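You operate a simulated robot arm through the tools that you are given. There is no shell and no other tool. Be economical: measure what you need, move in short steps, check, and stop when the job is done.

You are at the controls of a simulated two-armed robot. One attempt, no reset.

JOB
On the top of the linen counter, fold the green tea towel in half.

Only the result counts: the job must be done as asked and must still hold three seconds after the hand-in. Knocking over, shifting, dropping, spilling or breaking anything else fails it. Flat cloth is picked up by pressing the open fingertips on it (5 to 10 N) and closing them slowly along it; thin cloth reads only 2 to 8 mm in the jaws.

ROBOT AND FRAMES
Two 7-joint arms with two-finger parallel grippers on one trunk, on a base that drives. Base frame: it is fixed to the floor where the robot stands at the start and does not move with it; the origin is under the middle of the robot, x ahead of it, y to its left, z up. Units: mm, degrees, N and s.
The left shoulder is at the start at [70, 187, 1190], the right one opposite. Places, roughly: top of the linen counter [500, -300, 800]. Payload 3.91 kg a hand.
The tool frame of a hand sits at the grasp point between the pads (the TCP): z along the fingers, y along the line on which they close. The tips reach 30 mm beyond it. Largest opening 110 mm; finger width 20, thickness 10; the body of the gripper, 48 by 112 mm, starts 55 mm behind the TCP.
Orientation is that of the tool frame in the base frame, as a unit quaternion [w, x, y, z]. With the fingers straight down and closing along the base's y, the tool's x points along the base's -x, its y along +y and its z along -z.

CONTROLS
- The arms move only by the tool step_arm. It takes "left_deltas", "right_deltas" or both (then of equal length, played together; a hand with none holds still); each is text: rows parted by semicolons, each of 6 numbers parted by spaces: the shift along the tool's x, y, z in mm, then the turn, a rotation vector about the tool's x, y, z in degrees. In form: tx ty tz wx wy wz; .... A call has 1 to 20 rows; each row shifts and turns the commanded pose from where the row before left it, along the tool's axes as they then stand. "left_claw" and "right_claw" are, for a hand that has rows, the gripper command, from -1 (shut) to 1 (fully open), values between in proportion, set as the call begins (left out, the last holds). Each row takes 0.2 s and may step no farther than 50 mm and 8.6 degrees from the row before; otherwise, or with a gripper value out of range, the whole call is refused. A pose out of reach is approached as far as the arm can. The call stops where the force on the tool passes 40 N (or 10 N more than at its start, if that is more) or the arm is blocked; 0.2 s more then pass. The fingers move at their own pace (about 72 mm/s each) and stop on an object; they squeeze with about 40 N. The grip force told is the motor's: it shows also when the fingers shut on nothing. Time passes only in rows, and 0.2 s behind the last, so rows that do not move let the fingers close. It gives the time, the measured TCP pose, the force on the tool (base axes), the opening and the grip force at its end, in the units of the frame above (readings bear some noise), with the torque about the TCP (base axes, N m) and any sound that the robot's microphone picked up.
- Cameras (640 x 400 px; columns grow to the right, rows downward): "scene" is now at [136.1, 14.4, 1403.1]; the picture's right is [0.27, -0.96, 0.00], its down [-0.74, -0.21, -0.64] and it looks along [0.62, 0.17, -0.77] (base axes); focal length 288 px, centre (320, 200). "left" rides on the left gripper at [73, -17, -103] in its tool frame; the picture's right is [0.23, 0.97, 0.00], its down [-0.76, 0.18, -0.62] and it looks along [-0.61, 0.14, 0.78] (tool axes); focal length 222 px, centre (320, 200). "right" rides on the right gripper at [72, 17, -103] in its tool frame; the picture's right is [-0.23, 0.97, 0.00], its down [-0.76, -0.18, -0.62] and it looks along [-0.61, -0.14, 0.78] (tool axes); focal length 222 px, centre (320, 200). There is no depth. A picture from a camera that has moved, and an enlarged one, comes with that camera's place and axes in the base frame and with its lens. The place of the scene camera against the robot may be out by one fixed shift of up to 18 mm in any direction.
- capture(camera): a new picture of that camera. No time passes.
- move_column(by): slides the trunk up (or, below 0, down) by that many mm; the arms and the scene camera ride with it, the base frame stays. It gives what a move gives, with no picture.
- roll_base(legs): drives the robot by 1 to 6 legs, each [ahead, turn to the left] in mm and degrees, along the robot's own axes; the way and the turn of a leg run together, so that a leg with both is an arc; at most 1500 mm and 180 degrees a leg. The arms and the cameras ride along, it lands a little off, and it stops where it bumps. It gives what a move gives.
- pan_tilt(pan, tilt): turns the head with the scene camera to pan (to the left, within 86 degrees either way) and tilt (down, from -29 to 69), counted from straight ahead of the robot. It gives what a move gives.
- inspect(camera, box): a new picture of the part [left, top, right, bottom] of that camera's present view, enlarged. No time passes.
- sign_off(): hands the job in; it is judged then, once.

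Work in short steps. Places have to be worked out from the pictures, the camera data and where the tool is seen: move nearer, look again, correct. Check each grasp and each placing, and mend what went wrong. You have 120 turns and 100 pictures in all, those below and enlarged ones among them. Open the grippers and draw the arms clear of the work before you hand the job in, unless the task says otherwise; then end with one line.

The tools are called by a JSON object that holds its "fn" and its "kwargs". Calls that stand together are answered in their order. step_arm: Moves the arms, as the interface text tells. Its arguments: {"type":"object","properties":{"left_deltas":{"type":"string"},"left_claw":{"type":"number"},"right_deltas":{"type":"string"},"right_claw":{"type":"number"}},"required":[]} The other tools are called the same way: move_column (by) slides the trunk up or down; roll_base (legs) drives the base; pan_tilt (pan, tilt) turns the head that bears the scene camera; capture (camera) takes a picture; inspect (camera, box) takes an enlarged picture of a part of a camera's view; sign_off () hands the job in.

At the start:

```text
time_s: 0.0
left_tool_pos: [483.1, 372.1, 1060.5]
left_ee_rot: [0.0, 0.0, 1.0, 0.0]
left_ft_force: [0.1, 0.0, -0.1]
left_wrist_torque: [-0.02, 0.01, 0.01]
left_gripper_width: 109.8
left_grip_force: 0.0
right_tool_pos: [380.9, -60.6, 1013.1]
right_ee_rot: [-0.001, -0.001, 1.0, 0.0]
right_ft_force: [-0.4, 0.3, -1.0]
right_wrist_torque: [-0.02, 0.05, 0.0]
right_gripper_width: 109.9
right_grip_force: 0.1
trunk travel left (down, up): [-700.0, 240.0]
robot x, y, heading: [-1.0, -5.2, 0.2]
head pan, tilt: [15.5, 50.0]
```

scene: 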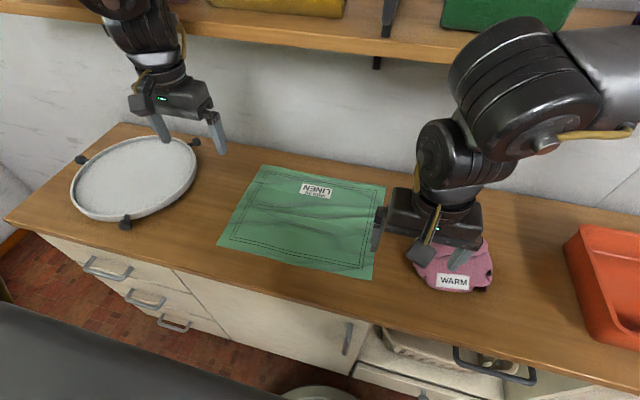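
right: 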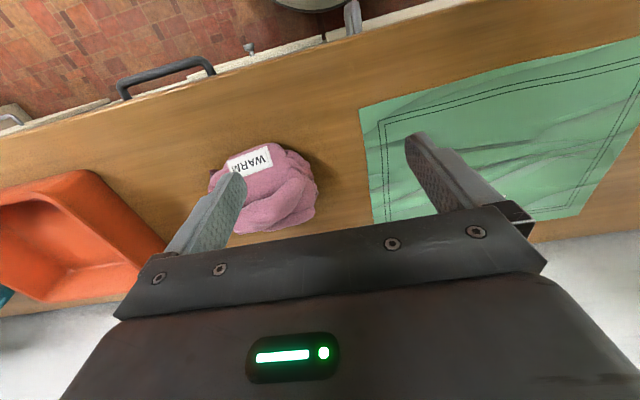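
left: 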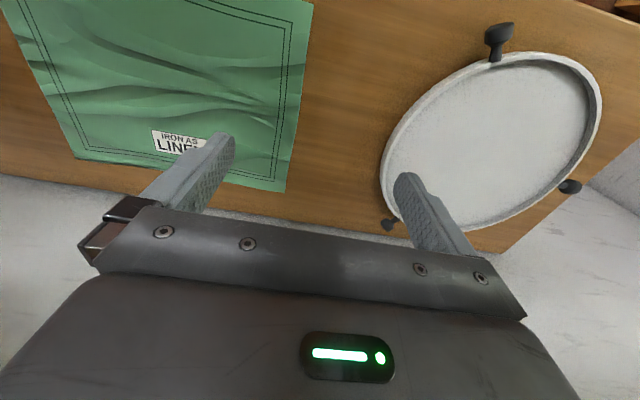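

The towel lies at about x 435–745, y −25–365. I'll look at the floor in front of the base before I decide whether to drive closer.

{"fn": "pan_tilt", "kwargs": {"pan": 0, "tilt": 69}}

{"fn": "capture", "kwargs": {"camera": "scene"}}

{"fn": "pan_tilt", "kwargs": {"pan": 10, "tilt": 25}}

{"fn": "capture", "kwargs": {"camera": "scene"}}

```text
time_s: 0.8
left_tool_pos: [482.9, 372.7, 1061.8]
left_ee_rot: [-0.001, -0.001, 1.0, 0.0]
left_ft_force: [0.2, 0.5, 0.2]
left_wrist_torque: [-0.01, -0.01, 0.02]
left_gripper_width: 109.9
left_grip_force: 0.2
right_tool_pos: [381.9, -60.0, 1014.1]
right_ee_rot: [0.0, -0.001, 1.0, 0.0]
right_ft_force: [-0.4, 0.3, -0.6]
right_wrist_torque: [0.02, -0.01, 0.03]
right_gripper_width: 109.9
right_grip_force: 0.1
trunk travel left (down, up): [-700.0, 240.0]
robot x, y, heading: [2.9, -0.9, -0.1]
head pan, tilt: [0.0, 68.8]
```

```text
96 pictures are left
camera scene: at [117.9, -6.1, 1381.2], right [0.0, -1.0, 0.0], down [-0.93, 0.0, -0.36], along [0.36, 0.0, -0.93], focal length 288 px, centre (320, 200)
```

scene: 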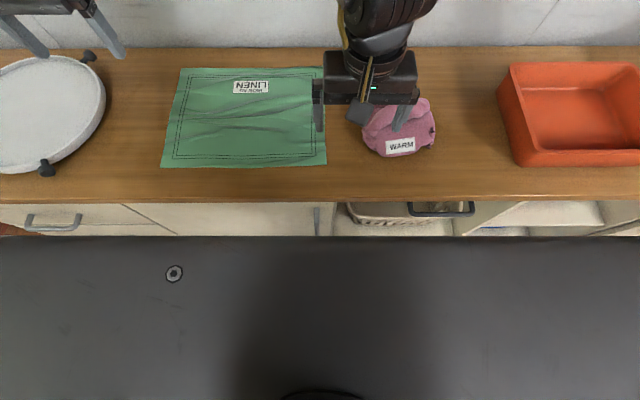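

```text
time_s: 1.9
left_tool_pos: [483.3, 372.2, 1062.1]
left_ee_rot: [0.0, -0.001, 1.0, 0.0]
left_ft_force: [-0.8, 0.0, 0.1]
left_wrist_torque: [0.02, 0.03, 0.01]
left_gripper_width: 109.9
left_grip_force: 0.0
right_tool_pos: [381.6, -59.5, 1013.3]
right_ee_rot: [0.0, -0.001, 1.0, 0.0]
right_ft_force: [0.3, -0.1, -0.3]
right_wrist_torque: [-0.01, 0.01, 0.05]
right_gripper_width: 109.9
right_grip_force: 0.1
trunk travel left (down, up): [-700.0, 240.0]
robot x, y, heading: [-1.2, 2.5, 0.1]
head pan, tilt: [10.0, 25.0]
```

```text
95 pictures are left
camera scene: at [152.7, 9.8, 1440.5], right [0.17, -0.98, 0.0], down [-0.42, -0.07, -0.91], along [0.89, 0.16, -0.42], focal length 288 px, centre (320, 200)
```

scene: 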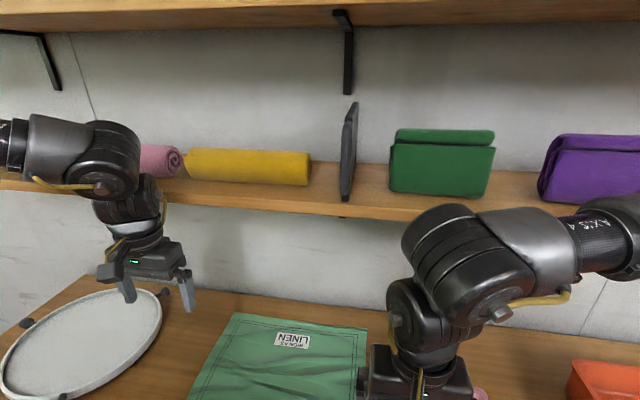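

The base already stands close to the counter, so I won't drive. Lowering the trunk 100 mm will give the arms more reach and clear the shelf. After that I'll look at the near corners with the wrist cameras.

{"fn": "move_column", "kwargs": {"by": -100}}

{"fn": "step_arm", "kwargs": {"left_deltas": "35 -10 0 0 0 0; 35 -10 0 0 0 0; 0 0 20 0 0 0; 0 0 20 0 0 0;0 0 0 0 0 0", "right_deltas": "-15 30 0 0 0 0; -15 30 0 0 0 0; 0 0 0 0 0 0; 0 0 0 0 0 0;0 0 0 0 0 0", "left_claw": -0.1, "right_claw": -0.1}}

{"fn": "capture", "kwargs": {"camera": "right"}}

{"fn": "capture", "kwargs": {"camera": "left"}}

```text
time_s: 3.3
left_tool_pos: [483.9, 372.5, 961.6]
left_ee_rot: [0.0, -0.001, 1.0, -0.001]
left_ft_force: [0.3, -0.5, -0.8]
left_wrist_torque: [0.02, -0.02, 0.01]
left_gripper_width: 109.9
left_grip_force: 0.1
right_tool_pos: [381.9, -60.5, 913.4]
right_ee_rot: [0.0, -0.001, 1.0, 0.0]
right_ft_force: [0.3, -0.5, 0.2]
right_wrist_torque: [0.03, 0.01, 0.02]
right_gripper_width: 109.6
right_grip_force: 0.1
trunk travel left (down, up): [-600.0, 340.0]
robot x, y, heading: [2.1, -4.8, -0.1]
head pan, tilt: [10.0, 25.0]
```

```text
time_s: 4.5
left_tool_pos: [413.5, 351.4, 923.2]
left_ee_rot: [0.0, -0.001, 1.0, 0.0]
left_ft_force: [0.5, -0.3, 0.0]
left_wrist_torque: [-0.03, -0.01, -0.03]
left_gripper_width: 49.7
left_grip_force: 0.2
right_tool_pos: [409.7, -2.0, 912.4]
right_ee_rot: [0.0, -0.001, 1.0, 0.0]
right_ft_force: [-0.3, -0.1, 0.2]
right_wrist_torque: [0.01, 0.02, 0.01]
right_gripper_width: 49.5
right_grip_force: 0.0
trunk travel left (down, up): [-600.0, 340.0]
robot x, y, heading: [-1.4, -2.6, -0.1]
head pan, tilt: [10.0, 25.0]
```

```text
94 pictures are left
camera right: at [337.5, 15.4, 1016.3], right [0.22, 0.97, 0.0], down [0.76, -0.18, 0.62], along [0.61, -0.14, -0.78], focal length 222 px, centre (320, 200)
```

right: 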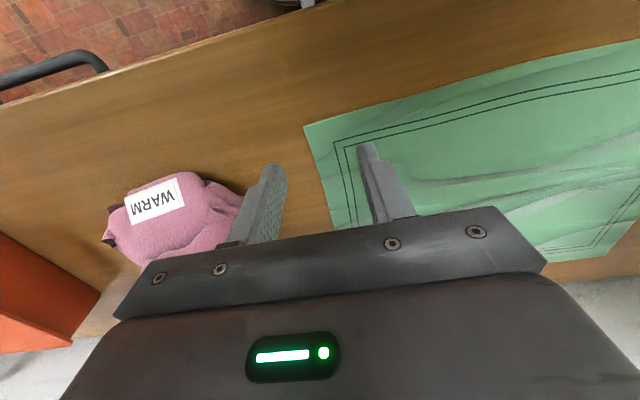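

```text
93 pictures are left
camera left: at [340.6, 334.9, 1026.0], right [-0.23, 0.97, 0.0], down [0.76, 0.18, 0.62], along [0.61, 0.14, -0.78], focal length 222 px, centre (320, 200)
```

left: 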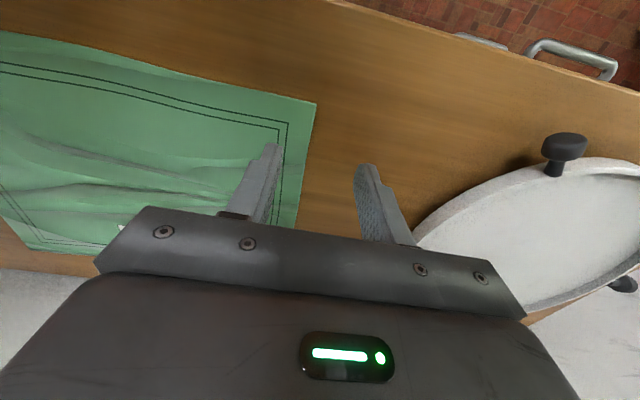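

Comparing pictures from two heights puts the counter top nearer z≈820. On that basis the near corners are at about (405,−15) on the right and (396,343) on the left. I'll move the open fingers above the corner insets and check.

{"fn": "step_arm", "kwargs": {"left_deltas": "5 -40 0 0 0 0; 0 0 20 0 0 0; 0 0 20 0 0 0; 0 0 15 0 0 0;0 0 0 0 0 0", "right_deltas": "-8 20 0 0 0 0; 0 0 20 0 0 0; 0 0 15 0 0 0; 0 0 10 0 0 0;0 0 0 0 0 0", "left_claw": -0.45, "right_claw": -0.45}}

{"fn": "capture", "kwargs": {"camera": "right"}}

{"fn": "capture", "kwargs": {"camera": "left"}}

```text
time_s: 5.7
left_tool_pos: [408.1, 312.0, 868.8]
left_ee_rot: [0.0, -0.001, 1.0, 0.0]
left_ft_force: [-0.1, -0.3, -0.2]
left_wrist_torque: [-0.01, 0.0, 0.04]
left_gripper_width: 30.2
left_grip_force: 0.1
right_tool_pos: [418.5, 22.2, 866.6]
right_ee_rot: [0.0, 0.0, 1.0, -0.001]
right_ft_force: [0.3, 0.3, 0.2]
right_wrist_torque: [0.03, -0.05, -0.01]
right_gripper_width: 30.3
right_grip_force: 0.0
trunk travel left (down, up): [-600.0, 340.0]
robot x, y, heading: [-0.5, -1.6, 0.1]
head pan, tilt: [10.0, 25.0]
```

```text
92 pictures are left
camera right: at [345.9, 38.2, 971.0], right [0.22, 0.97, 0.0], down [0.76, -0.18, 0.62], along [0.61, -0.14, -0.78], focal length 222 px, centre (320, 200)
```

right: 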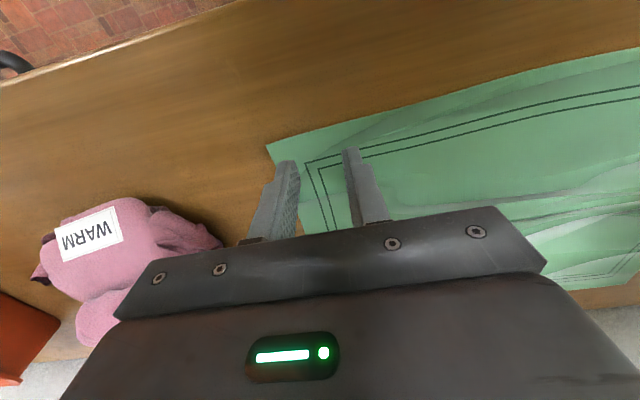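

```text
91 pictures are left
camera left: at [336.5, 295.5, 971.4], right [-0.23, 0.97, 0.0], down [0.76, 0.18, 0.62], along [0.61, 0.14, -0.78], focal length 222 px, centre (320, 200)
```

left: 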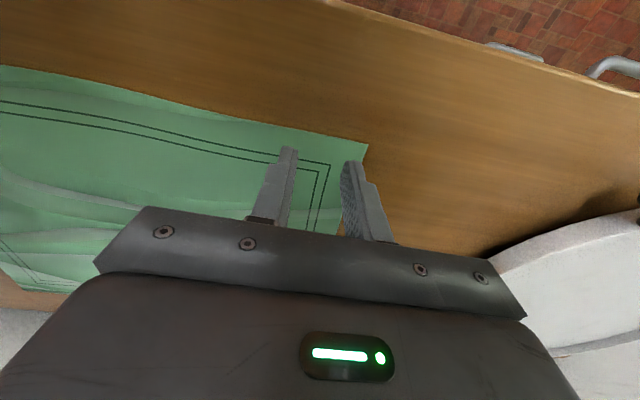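

This view gives the same corner at z≈820, so the height holds. I'll lower in small steps until contact.

{"fn": "step_arm", "kwargs": {"left_deltas": "0 0 5 0 0 0; 0 0 5 0 0 0; 0 0 3 0 0 0;0 0 0 0 0 0", "right_deltas": "0 0 5 0 0 0; 0 0 4 0 0 0; 0 0 2 0 0 0;0 0 0 0 0 0"}}

```text
time_s: 6.7
left_tool_pos: [406.2, 311.8, 854.4]
left_ee_rot: [0.0, 0.0, 1.0, 0.0]
left_ft_force: [0.0, -0.4, -0.4]
left_wrist_torque: [0.05, 0.0, 0.0]
left_gripper_width: 30.0
left_grip_force: 0.1
right_tool_pos: [418.0, 19.9, 856.8]
right_ee_rot: [-0.001, -0.001, 1.0, 0.0]
right_ft_force: [0.0, -0.5, -0.6]
right_wrist_torque: [0.0, -0.02, 0.03]
right_gripper_width: 30.0
right_grip_force: 0.1
trunk travel left (down, up): [-600.0, 340.0]
robot x, y, heading: [0.1, -1.1, -0.1]
head pan, tilt: [10.0, 25.0]
```

No contact yet, so I'll go a few millimetres further.

{"fn": "step_arm", "kwargs": {"left_deltas": "0 0 2 0 0 0; 0 0 1 0 0 0;0 0 0 0 0 0", "right_deltas": "0 0 2 0 0 0; 0 0 2 0 0 0;0 0 0 0 0 0"}}

```text
time_s: 7.5
left_tool_pos: [405.8, 310.6, 851.0]
left_ee_rot: [0.001, -0.001, 1.0, 0.0]
left_ft_force: [0.5, 4.6, 16.0]
left_wrist_torque: [0.14, 0.01, 0.0]
left_gripper_width: 30.3
left_grip_force: 0.1
right_tool_pos: [417.9, 21.5, 855.5]
right_ee_rot: [0.001, -0.001, 1.0, 0.0]
right_ft_force: [0.5, -0.2, -0.5]
right_wrist_torque: [0.01, 0.0, 0.01]
right_gripper_width: 30.4
right_grip_force: 0.1
trunk travel left (down, up): [-600.0, 340.0]
robot x, y, heading: [2.0, -2.9, 0.1]
head pan, tilt: [10.0, 25.0]
```

The left hand touches at z≈851 with 16 N, so I'll ease it up a little. The right still needs to come down.

{"fn": "step_arm", "kwargs": {"left_deltas": "0 0 -0.5 0 0 0;0 0 0 0 0 0; 0 0 0 0 0 0", "right_deltas": "0 0 1 0 0 0; 0 0 1 0 0 0;0 0 0 0 0 0"}}

```text
time_s: 8.3
left_tool_pos: [406.5, 312.1, 850.9]
left_ee_rot: [0.0, -0.001, 1.0, 0.001]
left_ft_force: [2.9, 2.8, 17.4]
left_wrist_torque: [0.13, -0.07, -0.03]
left_gripper_width: 30.3
left_grip_force: 0.1
right_tool_pos: [417.1, 18.7, 852.2]
right_ee_rot: [-0.001, -0.002, 1.0, 0.001]
right_ft_force: [0.1, 0.7, 0.1]
right_wrist_torque: [-0.01, -0.01, 0.0]
right_gripper_width: 30.2
right_grip_force: 0.0
trunk travel left (down, up): [-600.0, 340.0]
robot x, y, heading: [-0.1, -0.1, -0.1]
head pan, tilt: [10.0, 25.0]
```

{"fn": "step_arm", "kwargs": {"left_deltas": "0 0 -1 0 0 0;0 0 0 0 0 0; 0 0 0 0 0 0", "right_deltas": "0 0 1 0 0 0; 0 0 0.5 0 0 0;0 0 0 0 0 0"}}

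```text
time_s: 9.1
left_tool_pos: [407.7, 311.2, 852.2]
left_ee_rot: [0.0, -0.001, 1.0, -0.001]
left_ft_force: [0.9, -0.3, 0.8]
left_wrist_torque: [-0.03, 0.01, 0.01]
left_gripper_width: 30.1
left_grip_force: 0.1
right_tool_pos: [418.6, 19.1, 851.6]
right_ee_rot: [0.001, -0.002, 1.0, 0.001]
right_ft_force: [-0.7, -2.9, 14.4]
right_wrist_torque: [-0.19, 0.1, -0.01]
right_gripper_width: 30.5
right_grip_force: 0.1
trunk travel left (down, up): [-600.0, 340.0]
robot x, y, heading: [4.3, -3.7, -0.2]
head pan, tilt: [10.0, 25.0]
```

Contact is about 1 mm wide at roughly 15 N/mm. I'll trim both hands to 5–10 N and begin closing slowly.

{"fn": "step_arm", "kwargs": {"left_deltas": "0 0 0.6 0 0 0;0 0 0 0 0 0; 0 0 0 0 0 0", "right_deltas": "0 0 -0.4 0 0 0; 0 0 0 0 0 0;0 0 0 0 0 0"}}

{"fn": "step_arm", "kwargs": {"left_deltas": "0 0 0 0 0 0", "right_deltas": "0 0 0 0 0 0", "left_claw": -0.6, "right_claw": -0.6}}

```text
time_s: 9.9
left_tool_pos: [406.4, 311.8, 852.0]
left_ee_rot: [0.001, 0.0, 1.0, 0.0]
left_ft_force: [-0.8, 0.2, 5.5]
left_wrist_torque: [0.02, 0.05, -0.01]
left_gripper_width: 30.1
left_grip_force: 0.2
right_tool_pos: [418.4, 20.6, 850.9]
right_ee_rot: [0.001, -0.001, 1.0, 0.001]
right_ft_force: [3.8, 0.1, 17.9]
right_wrist_torque: [-0.19, -0.01, 0.05]
right_gripper_width: 30.2
right_grip_force: 0.0
trunk travel left (down, up): [-600.0, 340.0]
robot x, y, heading: [-0.7, -4.5, -0.1]
head pan, tilt: [10.0, 25.0]
```

```text
time_s: 10.3
left_tool_pos: [407.2, 312.3, 852.3]
left_ee_rot: [0.001, 0.0, 1.0, 0.001]
left_ft_force: [0.3, -0.4, 4.5]
left_wrist_torque: [0.04, -0.02, -0.04]
left_gripper_width: 21.7
left_grip_force: 0.0
right_tool_pos: [417.5, 19.7, 851.6]
right_ee_rot: [0.001, -0.001, 1.0, 0.001]
right_ft_force: [2.0, 1.6, 19.6]
right_wrist_torque: [-0.14, 0.08, 0.02]
right_gripper_width: 20.6
right_grip_force: 0.2
trunk travel left (down, up): [-600.0, 340.0]
robot x, y, heading: [0.5, -2.5, 0.3]
head pan, tilt: [10.0, 25.0]
```

Left is at about 5 N and right at about 19 N. I'll ease the right up, add a touch to the left, and go on closing.

{"fn": "step_arm", "kwargs": {"left_deltas": "0 0 0.2 0 0 0; 0 0 0 0 0 0", "right_deltas": "0 0 -0.7 0 0 0; 0 0 0 0 0 0"}}

{"fn": "step_arm", "kwargs": {"left_deltas": "0 0 0 0 0 0", "right_deltas": "0 0 0 0 0 0", "left_claw": -0.72, "right_claw": -0.72}}

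```text
time_s: 10.9
left_tool_pos: [406.6, 312.5, 851.2]
left_ee_rot: [0.001, -0.002, 1.0, 0.0]
left_ft_force: [0.4, 0.2, 1.1]
left_wrist_torque: [-0.01, -0.03, 0.0]
left_gripper_width: 21.8
left_grip_force: 0.0
right_tool_pos: [418.3, 19.9, 850.1]
right_ee_rot: [0.001, -0.001, 1.0, 0.001]
right_ft_force: [-1.6, -0.1, 19.5]
right_wrist_torque: [-0.09, 0.12, -0.02]
right_gripper_width: 20.5
right_grip_force: 0.1
trunk travel left (down, up): [-600.0, 340.0]
robot x, y, heading: [0.6, -1.1, -0.1]
head pan, tilt: [10.0, 25.0]
```

```text
time_s: 11.3
left_tool_pos: [407.5, 311.0, 851.4]
left_ee_rot: [0.0, 0.0, 1.0, 0.0]
left_ft_force: [0.1, -0.7, 1.6]
left_wrist_torque: [-0.03, 0.01, -0.02]
left_gripper_width: 15.4
left_grip_force: 0.1
right_tool_pos: [417.9, 20.1, 850.3]
right_ee_rot: [0.002, -0.001, 1.0, 0.0]
right_ft_force: [-0.2, 2.3, 18.0]
right_wrist_torque: [-0.04, 0.13, 0.0]
right_gripper_width: 13.3
right_grip_force: 0.1
trunk travel left (down, up): [-600.0, 340.0]
robot x, y, heading: [3.9, -3.9, -0.1]
head pan, tilt: [10.0, 25.0]
```

The left has lost force and the right still presses at 18 N. I'll adjust both and take a look.

{"fn": "step_arm", "kwargs": {"left_deltas": "0 0 0.5 0 0 0; 0 0 0 0 0 0", "right_deltas": "0 0 -0.6 0 0 0; 0 0 0 0 0 0"}}

{"fn": "inspect", "kwargs": {"camera": "right", "box": [200, 80, 440, 230]}}

{"fn": "inspect", "kwargs": {"camera": "left", "box": [200, 80, 440, 230]}}

```text
time_s: 11.9
left_tool_pos: [407.2, 311.8, 850.7]
left_ee_rot: [0.001, -0.001, 1.0, 0.0]
left_ft_force: [-3.4, 0.1, 13.1]
left_wrist_torque: [0.04, 0.09, 0.03]
left_gripper_width: 15.7
left_grip_force: 0.0
right_tool_pos: [417.3, 19.5, 851.7]
right_ee_rot: [0.0, -0.001, 1.0, -0.001]
right_ft_force: [1.5, 1.2, 6.2]
right_wrist_torque: [0.0, -0.01, 0.01]
right_gripper_width: 14.8
right_grip_force: 0.0
trunk travel left (down, up): [-600.0, 340.0]
robot x, y, heading: [-0.2, 2.2, 0.2]
head pan, tilt: [10.0, 25.0]
```

```text
2.67 times, centred on (320, 155) of right
camera zoom: at [344.9, 36.2, 954.7], right [0.23, 0.97, 0.0], down [0.76, -0.18, 0.62], along [0.61, -0.14, -0.78], focal length 592 px, centre (320, 320)
```

zoom: 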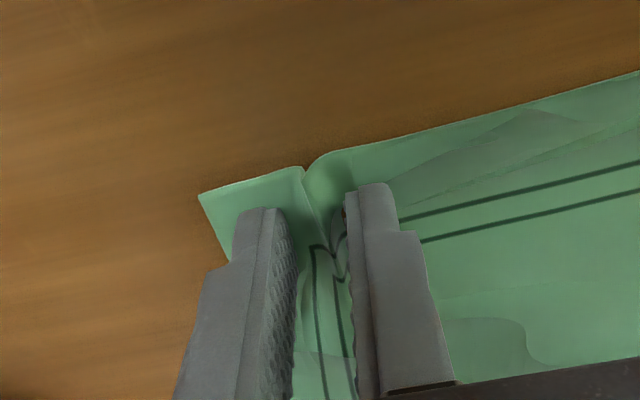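

```text
2.67 times, centred on (320, 155) of left
camera zoom: at [334.0, 295.1, 954.4], right [-0.23, 0.97, 0.0], down [0.76, 0.18, 0.62], along [0.61, 0.14, -0.78], focal length 592 px, centre (320, 320)
```

zoom: 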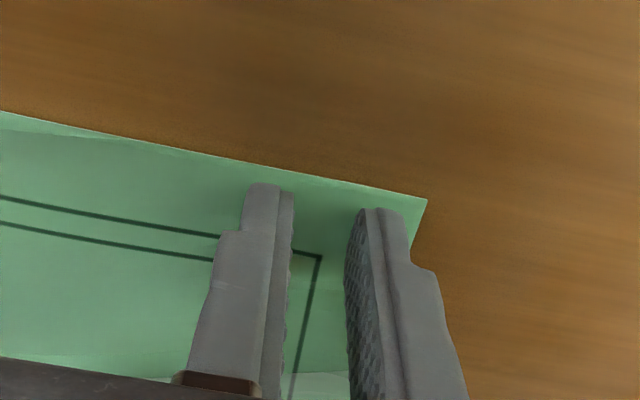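

The right hand has a ridge between its fingers, but the left slid without gathering any. I'll finish closing the right while the left lifts slightly and reopens.

{"fn": "step_arm", "kwargs": {"left_deltas": "0 0 -3 0 0 0; 0 0 0 0 0 0", "right_deltas": "0 0 0 0 0 0; 0 0 0 0 0 0", "right_claw": -0.86}}

{"fn": "step_arm", "kwargs": {"left_deltas": "0 0 0 0 0 0; 0 0 0 0 0 0;0 0 0 0 0 0; 0 0 1.5 0 0 0; 0 0 0 0 0 0", "left_claw": -0.45, "right_deltas": "0 0 0 0 0 0; 0 0 0 0 0 0;0 0 0 0 0 0; 0 0 0 0 0 0; 0 0 0 0 0 0", "right_claw": -1}}

```text
time_s: 12.5
left_tool_pos: [406.1, 312.7, 853.1]
left_ee_rot: [0.0, -0.002, 1.0, 0.001]
left_ft_force: [-0.8, -0.3, 0.1]
left_wrist_torque: [0.01, 0.0, -0.02]
left_gripper_width: 15.3
left_grip_force: 0.1
right_tool_pos: [418.8, 18.8, 851.4]
right_ee_rot: [0.0, -0.001, 1.0, -0.001]
right_ft_force: [-1.4, 0.2, 10.4]
right_wrist_torque: [-0.07, 0.12, 0.01]
right_gripper_width: 7.1
right_grip_force: 0.1
trunk travel left (down, up): [-600.0, 340.0]
robot x, y, heading: [1.3, -0.2, -0.2]
head pan, tilt: [10.0, 25.0]
```

```text
time_s: 13.7
left_tool_pos: [408.9, 311.6, 851.8]
left_ee_rot: [0.002, 0.0, 1.0, 0.001]
left_ft_force: [-0.8, -0.1, 0.5]
left_wrist_torque: [0.02, 0.04, 0.05]
left_gripper_width: 30.2
left_grip_force: 0.1
right_tool_pos: [417.3, 19.0, 851.5]
right_ee_rot: [0.001, 0.0, 1.0, 0.001]
right_ft_force: [-0.3, 2.2, 8.2]
right_wrist_torque: [0.01, 0.05, -0.02]
right_gripper_width: 2.1
right_grip_force: 40.0
trunk travel left (down, up): [-600.0, 340.0]
robot x, y, heading: [0.8, -0.4, -0.2]
head pan, tilt: [10.0, 25.0]
```

The right reads 2.1 mm at 40 N, so it may hold cloth. Now I'll press the left to about 10 N.

{"fn": "step_arm", "kwargs": {"left_deltas": "0 0 1 0 0 0; 0 0 0.5 0 0 0; 0 0 0 0 0 0"}}

{"fn": "inspect", "kwargs": {"camera": "right", "box": [200, 80, 440, 230]}}

```text
time_s: 14.5
left_tool_pos: [409.3, 311.7, 850.4]
left_ee_rot: [0.001, -0.001, 1.0, 0.0]
left_ft_force: [-3.3, 1.8, 14.9]
left_wrist_torque: [0.02, 0.13, 0.01]
left_gripper_width: 30.4
left_grip_force: 0.0
right_tool_pos: [418.4, 18.9, 850.7]
right_ee_rot: [0.0, -0.002, 1.0, 0.0]
right_ft_force: [0.5, 0.1, 2.2]
right_wrist_torque: [0.01, -0.01, -0.04]
right_gripper_width: 1.8
right_grip_force: 40.1
trunk travel left (down, up): [-600.0, 340.0]
robot x, y, heading: [0.2, -4.5, -0.0]
head pan, tilt: [10.0, 25.0]
```

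```text
2.67 times, centred on (320, 155) of right
camera zoom: at [345.0, 36.3, 954.9], right [0.23, 0.97, 0.0], down [0.76, -0.18, 0.62], along [0.61, -0.14, -0.78], focal length 592 px, centre (320, 320)
```

zoom: 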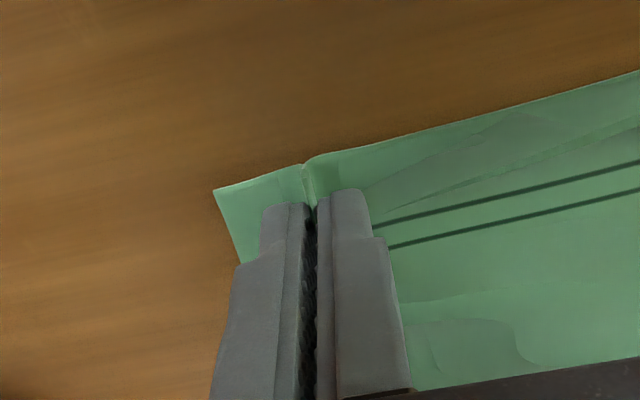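

The right holds a small ridge. The left sits at 15 N, about the force that worked on the right, so I'll close it in stages.

{"fn": "step_arm", "kwargs": {"left_deltas": "0 0 -0.2 0 0 0;0 0 0 0 0 0", "left_claw": -0.6}}

{"fn": "step_arm", "kwargs": {"left_deltas": "0 0 0 0 0 0; 0 0 0 0 0 0", "left_claw": -0.72}}

{"fn": "inspect", "kwargs": {"camera": "left", "box": [200, 80, 440, 230]}}

```text
time_s: 15.1
left_tool_pos: [408.4, 311.8, 851.3]
left_ee_rot: [0.002, 0.001, 1.0, -0.001]
left_ft_force: [2.3, -3.1, 14.0]
left_wrist_torque: [-0.1, -0.04, 0.05]
left_gripper_width: 21.9
left_grip_force: 0.0
right_tool_pos: [418.1, 18.2, 851.8]
right_ee_rot: [-0.001, 0.0, 1.0, 0.002]
right_ft_force: [-0.1, 3.3, 3.2]
right_wrist_torque: [0.05, 0.03, -0.02]
right_gripper_width: 2.1
right_grip_force: 40.3
trunk travel left (down, up): [-600.0, 340.0]
robot x, y, heading: [2.9, 2.8, 0.1]
head pan, tilt: [10.0, 25.0]
```

```text
time_s: 15.7
left_tool_pos: [407.8, 311.9, 851.3]
left_ee_rot: [0.001, -0.001, 1.0, 0.0]
left_ft_force: [2.0, -4.7, 15.8]
left_wrist_torque: [-0.2, -0.01, 0.01]
left_gripper_width: 16.2
left_grip_force: 1.0
right_tool_pos: [417.8, 19.9, 852.5]
right_ee_rot: [0.0, -0.001, 1.0, 0.001]
right_ft_force: [0.0, 4.6, 1.9]
right_wrist_torque: [0.16, -0.01, 0.02]
right_gripper_width: 1.7
right_grip_force: 39.9
trunk travel left (down, up): [-600.0, 340.0]
robot x, y, heading: [0.4, -3.1, 0.1]
head pan, tilt: [10.0, 25.0]
```

```text
2.67 times, centred on (320, 155) of left
camera zoom: at [335.6, 294.9, 954.4], right [-0.23, 0.97, 0.0], down [0.76, 0.18, 0.62], along [0.61, 0.14, -0.78], focal length 592 px, centre (320, 320)
```

zoom: 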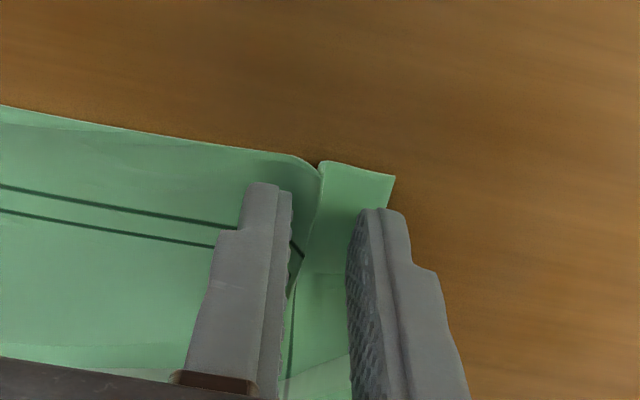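

The left hand has a ridge now, so I'll finish closing it.

{"fn": "step_arm", "kwargs": {"left_deltas": "0 0 0 0 0 0; 0 0 0 0 0 0", "left_claw": -0.86}}

{"fn": "step_arm", "kwargs": {"left_deltas": "0 0 0 0 0 0; 0 0 0 0 0 0; 0 0 0 0 0 0", "left_claw": -1}}

{"fn": "step_arm", "kwargs": {"left_deltas": "0 0 -5 0 0 0; 0 0 -10 0 0 0; 0 0 -10 0 0 0; 0 0 0 0 0 0", "right_deltas": "0 0 -5 0 0 0; 0 0 -10 0 0 0; 0 0 -10 0 0 0; 0 0 0 0 0 0"}}

{"fn": "capture", "kwargs": {"camera": "left"}}

{"fn": "capture", "kwargs": {"camera": "right"}}

```text
time_s: 16.3
left_tool_pos: [408.2, 311.6, 851.6]
left_ee_rot: [0.001, -0.001, 1.0, 0.0]
left_ft_force: [0.2, -8.3, 17.2]
left_wrist_torque: [-0.36, 0.02, -0.02]
left_gripper_width: 9.3
left_grip_force: 6.8
right_tool_pos: [418.5, 20.4, 851.6]
right_ee_rot: [0.0, -0.001, 1.0, 0.001]
right_ft_force: [-0.1, 8.1, 1.0]
right_wrist_torque: [0.26, 0.04, -0.01]
right_gripper_width: 2.0
right_grip_force: 40.2
trunk travel left (down, up): [-600.0, 340.0]
robot x, y, heading: [-0.8, -0.0, -0.0]
head pan, tilt: [10.0, 25.0]
```

```text
time_s: 17.1
left_tool_pos: [408.7, 310.3, 853.1]
left_ee_rot: [0.002, -0.001, 1.0, 0.0]
left_ft_force: [2.9, -9.5, 29.8]
left_wrist_torque: [-0.38, -0.04, 0.08]
left_gripper_width: 4.0
left_grip_force: 40.0
right_tool_pos: [417.3, 19.5, 852.4]
right_ee_rot: [0.001, -0.001, 1.0, 0.0]
right_ft_force: [-0.5, 10.4, 0.3]
right_wrist_torque: [0.31, 0.06, 0.0]
right_gripper_width: 2.1
right_grip_force: 40.2
trunk travel left (down, up): [-600.0, 340.0]
robot x, y, heading: [1.1, -4.0, 0.1]
head pan, tilt: [10.0, 25.0]
```

```text
time_s: 18.1
left_tool_pos: [408.5, 310.6, 874.7]
left_ee_rot: [-0.001, -0.001, 1.0, 0.0]
left_ft_force: [-0.6, -12.6, 0.6]
left_wrist_torque: [-0.41, 0.04, 0.01]
left_gripper_width: 2.0
left_grip_force: 40.5
right_tool_pos: [419.1, 20.6, 874.6]
right_ee_rot: [0.0, 0.0, 1.0, 0.0]
right_ft_force: [-0.8, 12.0, -0.5]
right_wrist_torque: [0.37, 0.04, 0.01]
right_gripper_width: 1.8
right_grip_force: 40.7
trunk travel left (down, up): [-600.0, 340.0]
robot x, y, heading: [1.1, 2.2, -0.2]
head pan, tilt: [10.0, 25.0]
```

```text
86 pictures are left
camera left: at [336.9, 295.5, 978.6], right [-0.23, 0.97, 0.0], down [0.76, 0.18, 0.62], along [0.61, 0.14, -0.78], focal length 222 px, centre (320, 200)
```

left: 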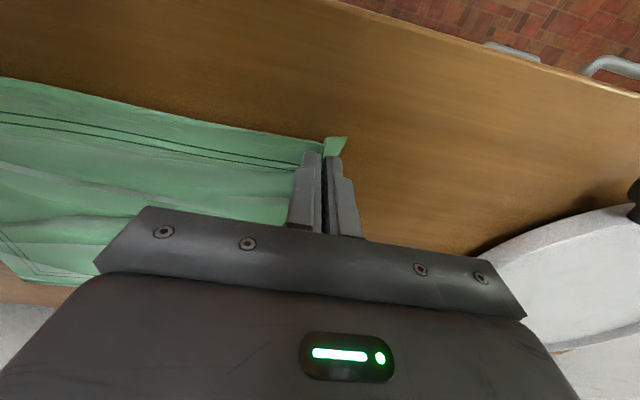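

```text
85 pictures are left
camera right: at [347.4, 37.1, 979.6], right [0.23, 0.97, 0.0], down [0.76, -0.18, 0.62], along [0.61, -0.14, -0.78], focal length 222 px, centre (320, 200)
```

right: 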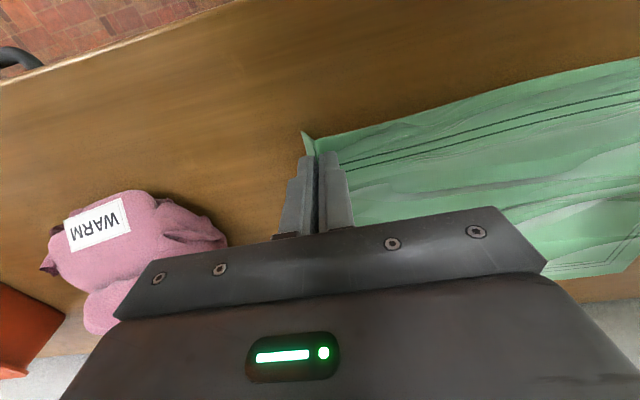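

Both hands hold, with about 12 N of tension between them. I'll ease them inward, and use the lowered scene camera to locate the shelf edge by parallax.

{"fn": "step_arm", "kwargs": {"left_deltas": "0 -4 -4 0 0 0; 0 0 0 0 0 0", "right_deltas": "0 4 -4 0 0 0; 0 0 0 0 0 0"}}

{"fn": "capture", "kwargs": {"camera": "scene"}}

```text
time_s: 18.7
left_tool_pos: [408.5, 308.4, 879.9]
left_ee_rot: [0.0, -0.001, 1.0, 0.001]
left_ft_force: [0.0, -3.9, -0.4]
left_wrist_torque: [-0.16, 0.04, -0.01]
left_gripper_width: 2.0
left_grip_force: 39.7
right_tool_pos: [420.6, 23.4, 880.6]
right_ee_rot: [0.0, -0.002, 1.0, -0.001]
right_ft_force: [-0.8, 3.3, -0.1]
right_wrist_torque: [0.11, 0.04, 0.01]
right_gripper_width: 2.4
right_grip_force: 39.8
trunk travel left (down, up): [-600.0, 340.0]
robot x, y, heading: [4.7, -2.4, -0.5]
head pan, tilt: [10.0, 25.0]
```

```text
84 pictures are left
camera scene: at [152.9, 9.7, 1340.6], right [0.17, -0.98, 0.0], down [-0.42, -0.07, -0.91], along [0.89, 0.16, -0.42], focal length 288 px, centre (320, 200)
```

scene: 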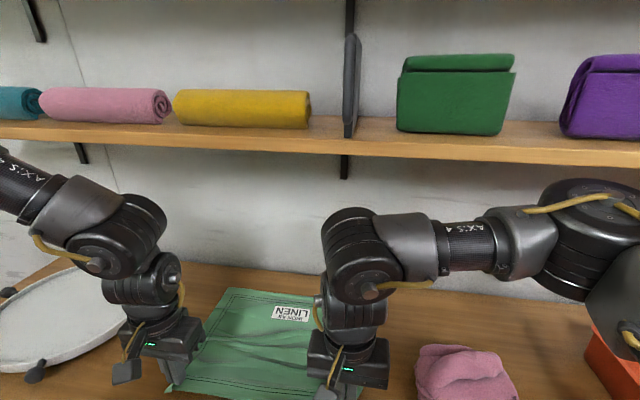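

The shelf front is at about x≈585 with its underside at z≈1220, so I'll tilt the fingers forward on the way over to keep the wrists clear. First comes the rising half of the fold arc.

{"fn": "step_arm", "kwargs": {"left_deltas": "-13.4 0 -20 0 -3 0; -16.5 0 -19 0 -3 0; -20.2 0 -15.8 0 -3 0; -23.1 0 -8.2 0 -3 0; -22 0 -3 0 -4 0; -21.5 0 4.7 0 -4 0; 0 0 0 0 0 0", "right_deltas": "-13.4 0 -20 0 -3 0; -16.5 0 -19 0 -3 0; -20.2 0 -15.8 0 -3 0; -23.1 0 -8.2 0 -3 0; -22 0 -3 0 -4 0; -21.5 0 4.7 0 -4 0; 0 0 0 0 0 0"}}

{"fn": "pan_tilt", "kwargs": {"pan": 10, "tilt": 42}}

{"fn": "capture", "kwargs": {"camera": "scene"}}

```text
time_s: 20.3
left_tool_pos: [519.2, 308.2, 956.9]
left_ee_rot: [0.175, -0.001, 0.985, 0.0]
left_ft_force: [0.4, -4.2, -0.2]
left_wrist_torque: [-0.1, 0.0, -0.01]
left_gripper_width: 1.7
left_grip_force: 39.4
right_tool_pos: [529.5, 23.7, 959.1]
right_ee_rot: [0.173, -0.001, 0.985, 0.001]
right_ft_force: [0.5, 2.5, -0.1]
right_wrist_torque: [0.05, 0.0, 0.05]
right_gripper_width: 1.9
right_grip_force: 39.5
trunk travel left (down, up): [-600.0, 340.0]
robot x, y, heading: [3.4, -1.2, -0.1]
head pan, tilt: [10.0, 25.0]
```

```text
time_s: 21.1
left_tool_pos: [520.2, 308.7, 956.3]
left_ee_rot: [0.173, -0.001, 0.985, 0.001]
left_ft_force: [-0.6, -2.4, 0.0]
left_wrist_torque: [-0.13, -0.01, -0.03]
left_gripper_width: 1.7
left_grip_force: 40.4
right_tool_pos: [529.5, 24.8, 957.9]
right_ee_rot: [0.173, -0.001, 0.985, 0.0]
right_ft_force: [0.4, 3.1, -0.1]
right_wrist_torque: [0.09, -0.01, 0.01]
right_gripper_width: 2.0
right_grip_force: 39.5
trunk travel left (down, up): [-600.0, 340.0]
robot x, y, heading: [0.6, -8.9, -0.0]
head pan, tilt: [10.0, 42.0]
```

```text
83 pictures are left
camera scene: at [144.4, 8.4, 1314.4], right [0.17, -0.98, 0.0], down [-0.66, -0.12, -0.74], along [0.73, 0.13, -0.67], focal length 288 px, centre (320, 200)
```

scene: 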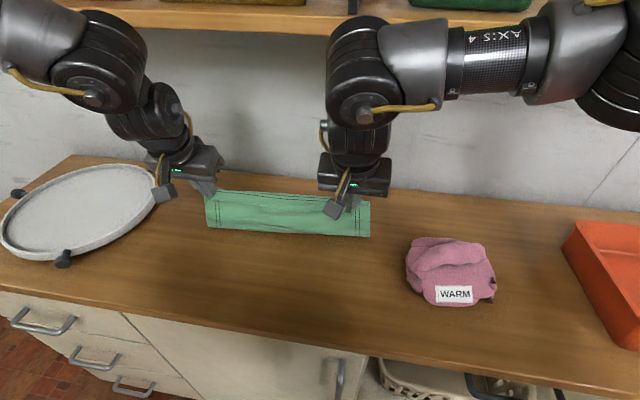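

The cloth is held and folding evenly. Next is the descending half.

{"fn": "step_arm", "kwargs": {"left_deltas": "-19.1 0 12.1 0 -4 0; -16.2 0 18 0 -4 0; -10.3 0 23.7 0 -4 0; -6.4 0 25 0 -3 0; -2.2 0 26 0 -3 0; 1.8 0 22.2 0 -2 0; 0 0 0 0 0 0", "right_deltas": "-19.1 0 12.1 0 -4 0; -16.2 0 18 0 -4 0; -10.3 0 23.7 0 -4 0; -6.4 0 25 0 -3 0; -2.2 0 26 0 -3 0; 1.8 0 22.2 0 -2 0; 0 0 0 0 0 0"}}

{"fn": "capture", "kwargs": {"camera": "scene"}}

{"fn": "capture", "kwargs": {"camera": "left"}}

{"fn": "capture", "kwargs": {"camera": "right"}}

```text
time_s: 22.7
left_tool_pos: [630.9, 306.5, 870.5]
left_ee_rot: [0.343, 0.0, 0.94, 0.0]
left_ft_force: [-0.3, -1.1, 0.7]
left_wrist_torque: [0.0, -0.04, -0.06]
left_gripper_width: 1.9
left_grip_force: 40.1
right_tool_pos: [640.0, 25.7, 873.9]
right_ee_rot: [0.343, -0.001, 0.939, 0.002]
right_ft_force: [0.4, 1.3, -0.3]
right_wrist_torque: [0.01, 0.0, 0.02]
right_gripper_width: 1.9
right_grip_force: 39.2
trunk travel left (down, up): [-600.0, 340.0]
robot x, y, heading: [3.5, 3.1, 0.0]
head pan, tilt: [10.0, 42.0]
```

```text
82 pictures are left
camera scene: at [143.3, 8.0, 1314.5], right [0.17, -0.98, 0.0], down [-0.66, -0.12, -0.74], along [0.73, 0.13, -0.67], focal length 288 px, centre (320, 200)
```

scene: 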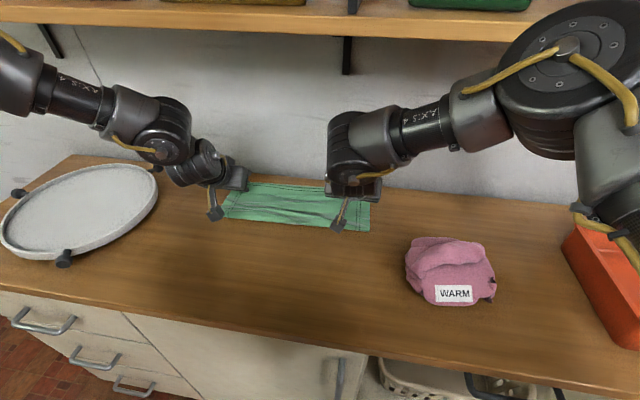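

```text
81 pictures are left
camera left: at [509.5, 290.5, 902.7], right [-0.17, 0.97, -0.15], down [0.18, 0.18, 0.97], along [0.97, 0.14, -0.21], focal length 222 px, centre (320, 200)
```

left: 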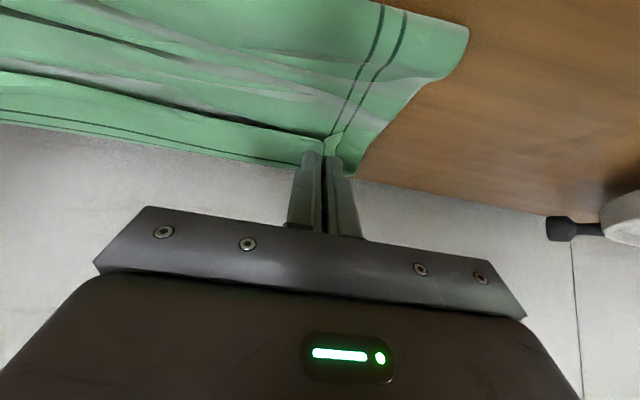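

```text
80 pictures are left
camera right: at [519.3, 42.9, 906.1], right [0.17, 0.97, 0.15], down [0.18, -0.18, 0.97], along [0.97, -0.14, -0.21], focal length 222 px, centre (320, 200)
```

right: 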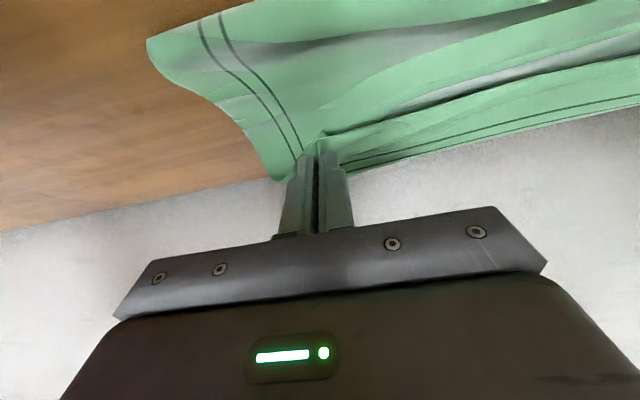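

The near edge is almost over the far edge. I'll lower the last stretch and spread the hands back out by 4 mm each.

{"fn": "step_arm", "kwargs": {"left_deltas": "2 2 9 0 0 0; 2 2 9 0 0 0; 0 0 0 0 0 0", "right_deltas": "2 -2 9 0 0 0; 2 -2 9 0 0 0; 0 0 0 0 0 0"}}

{"fn": "capture", "kwargs": {"camera": "left"}}

{"fn": "capture", "kwargs": {"camera": "right"}}

{"fn": "inspect", "kwargs": {"camera": "scene", "box": [180, 140, 420, 290]}}

```text
time_s: 23.5
left_tool_pos: [641.3, 311.3, 855.3]
left_ee_rot: [0.343, 0.0, 0.939, -0.001]
left_ft_force: [-0.3, -9.3, 3.7]
left_wrist_torque: [-0.24, -0.02, -0.22]
left_gripper_width: 1.7
left_grip_force: 39.9
right_tool_pos: [650.0, 21.1, 855.2]
right_ee_rot: [0.343, -0.001, 0.94, 0.001]
right_ft_force: [-1.5, 8.4, 0.4]
right_wrist_torque: [0.18, -0.03, 0.17]
right_gripper_width: 1.8
right_grip_force: 39.7
trunk travel left (down, up): [-600.0, 340.0]
robot x, y, heading: [0.5, -1.0, -0.0]
head pan, tilt: [10.0, 42.0]
```

```text
79 pictures are left
camera left: at [519.4, 294.7, 887.1], right [-0.17, 0.97, -0.15], down [0.18, 0.18, 0.97], along [0.97, 0.14, -0.21], focal length 222 px, centre (320, 200)
```

left: 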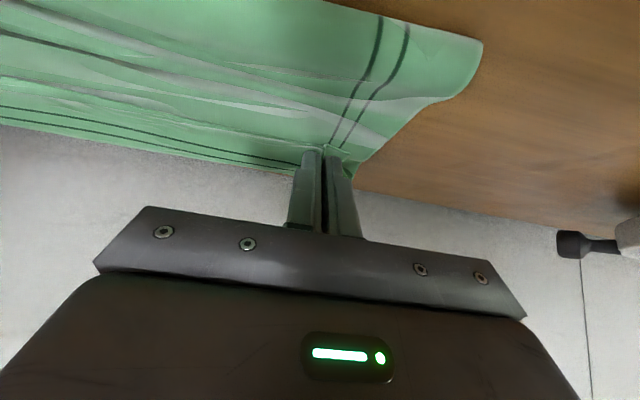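

```text
78 pictures are left
camera right: at [528.6, 39.1, 888.5], right [0.17, 0.97, 0.15], down [0.18, -0.18, 0.97], along [0.97, -0.14, -0.21], focal length 222 px, centre (320, 200)
```

right: 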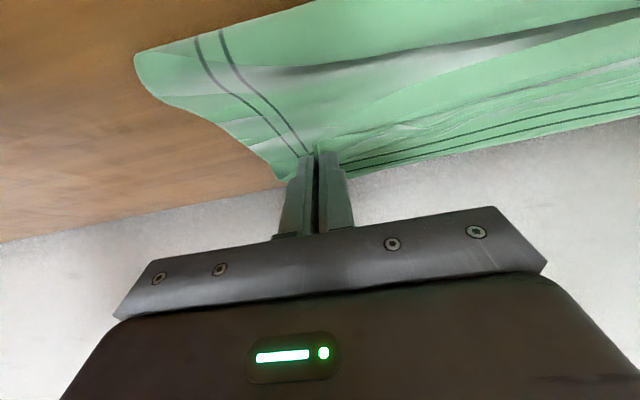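

```text
2.67 times, centred on (300, 215) of scene
camera zoom: at [143.7, 8.1, 1314.5], right [0.17, -0.98, 0.0], down [-0.66, -0.12, -0.74], along [0.73, 0.13, -0.67], focal length 768 px, centre (373, 160)
```

zoom: 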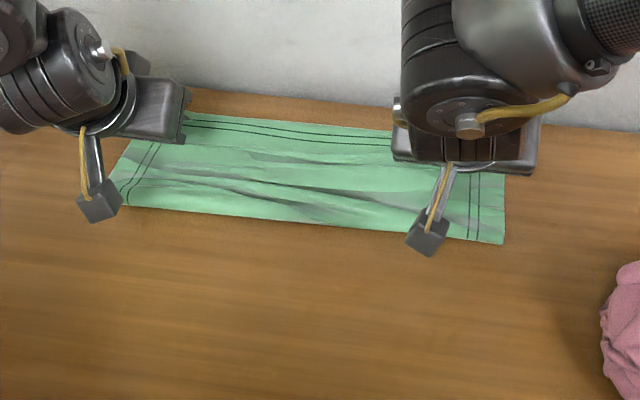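

The halves look aligned. I'll lower the last few millimetres until the tips touch lightly.

{"fn": "step_arm", "kwargs": {"left_deltas": "0 -1 3 0 0 0; 0 0 2 0 0 0; 0 0 0 0 0 0", "right_deltas": "0 1 3 0 0 0; 0 0 3 0 0 0; 0 0 0 0 0 0"}}

```text
time_s: 24.3
left_tool_pos: [643.4, 311.0, 853.3]
left_ee_rot: [0.345, -0.001, 0.939, 0.0]
left_ft_force: [-1.1, -6.9, 12.5]
left_wrist_torque: [-0.16, -0.15, -0.15]
left_gripper_width: 2.0
left_grip_force: 40.2
right_tool_pos: [654.0, 22.4, 853.2]
right_ee_rot: [0.344, -0.001, 0.939, 0.002]
right_ft_force: [-0.9, 8.5, 9.2]
right_wrist_torque: [0.22, -0.03, 0.2]
right_gripper_width: 1.9
right_grip_force: 40.1
trunk travel left (down, up): [-600.0, 340.0]
robot x, y, heading: [-0.5, -2.5, -0.0]
head pan, tilt: [10.0, 42.0]
```

Both tips press at about 10 N. I'll open a little, which also spreads the ridges, and look before retreating.

{"fn": "step_arm", "kwargs": {"left_deltas": "0 0 0 0 0 0; 0 0 0 0 0 0; 0 0 0 0 0 0", "right_deltas": "0 0 0 0 0 0; 0 0 0 0 0 0; 0 0 0 0 0 0", "left_claw": -0.7, "right_claw": -0.7}}

{"fn": "capture", "kwargs": {"camera": "left"}}

{"fn": "capture", "kwargs": {"camera": "right"}}

```text
time_s: 25.1
left_tool_pos: [642.0, 310.5, 851.6]
left_ee_rot: [0.344, -0.001, 0.939, 0.001]
left_ft_force: [-0.4, 3.3, 11.4]
left_wrist_torque: [0.11, -0.15, 0.05]
left_gripper_width: 14.9
left_grip_force: 0.1
right_tool_pos: [653.9, 21.0, 853.1]
right_ee_rot: [0.344, 0.0, 0.939, 0.0]
right_ft_force: [0.2, -2.4, 9.6]
right_wrist_torque: [0.06, -0.14, -0.06]
right_gripper_width: 15.3
right_grip_force: 0.0
trunk travel left (down, up): [-600.0, 340.0]
robot x, y, heading: [1.3, -1.9, 0.0]
head pan, tilt: [10.0, 42.0]
```

```text
76 pictures are left
camera left: at [521.0, 293.9, 883.9], right [-0.18, 0.97, -0.15], down [0.18, 0.18, 0.97], along [0.97, 0.14, -0.21], focal length 222 px, centre (320, 200)
```

left: 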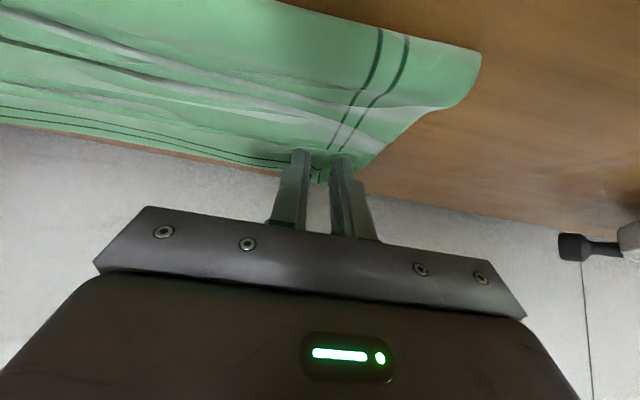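

```text
75 pictures are left
camera right: at [532.2, 38.4, 884.7], right [0.17, 0.97, 0.15], down [0.18, -0.18, 0.97], along [0.97, -0.14, -0.21], focal length 222 px, centre (320, 200)
```

right: 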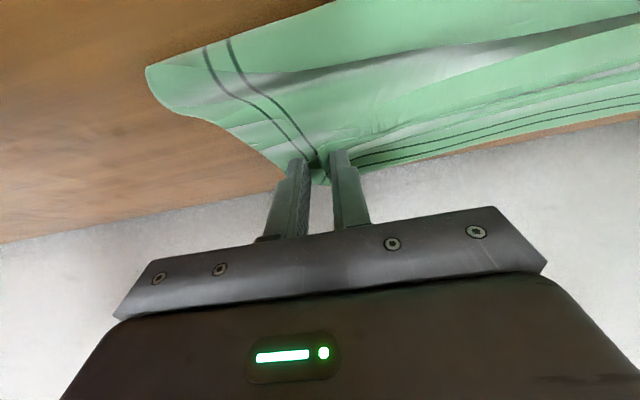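

Both are released. I'll back straight out along the fingers, away from the shelf, and then view the result.

{"fn": "step_arm", "kwargs": {"left_deltas": "0 0 -5 0 0 0; 0 0 -20 0 0 0; 0 0 -40 0 0 0; 0 0 -40 0 0 0; 0 0 -40 0 0 0; 0 0 -40 0 0 0; 0 0 0 0 0 0", "right_deltas": "0 0 -5 0 0 0; 0 0 -20 0 0 0; 0 0 -40 0 0 0; 0 0 -40 0 0 0; 0 0 -40 0 0 0; 0 0 -40 0 0 0; 0 0 0 0 0 0"}}

{"fn": "capture", "kwargs": {"camera": "scene"}}

{"fn": "capture", "kwargs": {"camera": "left"}}

{"fn": "capture", "kwargs": {"camera": "right"}}

```text
time_s: 26.7
left_tool_pos: [528.2, 309.9, 992.5]
left_ee_rot: [0.341, -0.001, 0.94, 0.0]
left_ft_force: [0.2, 1.4, 0.7]
left_wrist_torque: [-0.02, 0.0, 0.0]
left_gripper_width: 16.6
left_grip_force: 0.0
right_tool_pos: [538.3, 21.4, 989.3]
right_ee_rot: [0.342, -0.001, 0.94, 0.0]
right_ft_force: [0.1, -0.4, -0.4]
right_wrist_torque: [0.01, 0.01, -0.01]
right_gripper_width: 16.1
right_grip_force: 0.0
trunk travel left (down, up): [-600.0, 340.0]
robot x, y, heading: [3.4, 1.6, -0.0]
head pan, tilt: [10.0, 42.0]
```

```text
74 pictures are left
camera scene: at [146.6, 9.0, 1314.0], right [0.17, -0.98, 0.0], down [-0.66, -0.12, -0.74], along [0.73, 0.13, -0.67], focal length 288 px, centre (320, 200)
```

scene: 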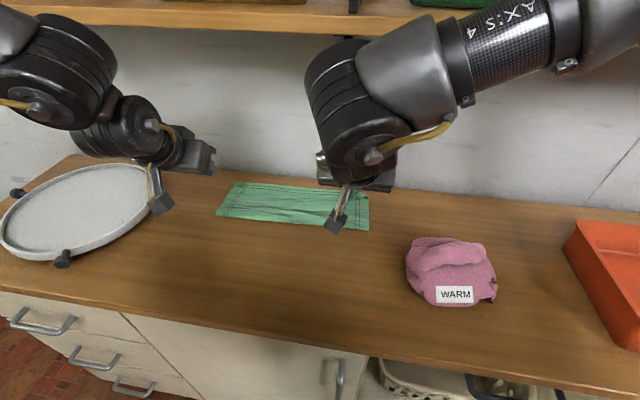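

```text
73 pictures are left
camera left: at [406.2, 292.9, 1024.3], right [-0.18, 0.97, -0.15], down [0.18, 0.18, 0.97], along [0.97, 0.14, -0.21], focal length 222 px, centre (320, 200)
```

left: 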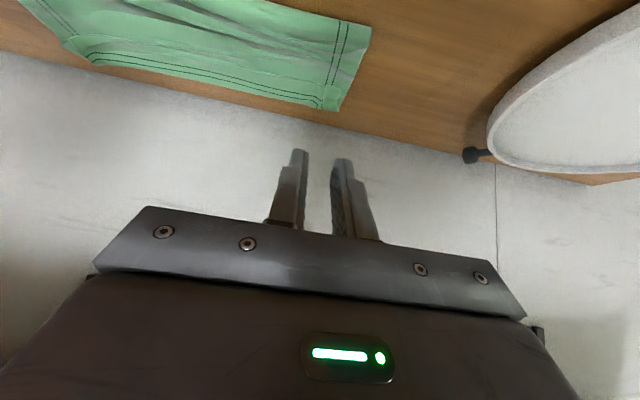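

```text
72 pictures are left
camera right: at [416.9, 38.6, 1021.3], right [0.17, 0.97, 0.15], down [0.19, -0.18, 0.97], along [0.97, -0.14, -0.21], focal length 222 px, centre (320, 200)
```

right: 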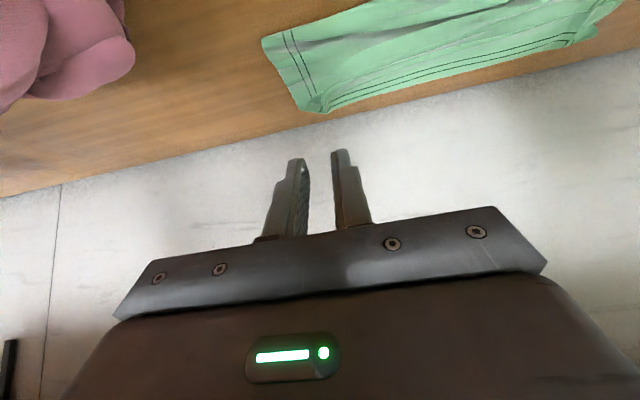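

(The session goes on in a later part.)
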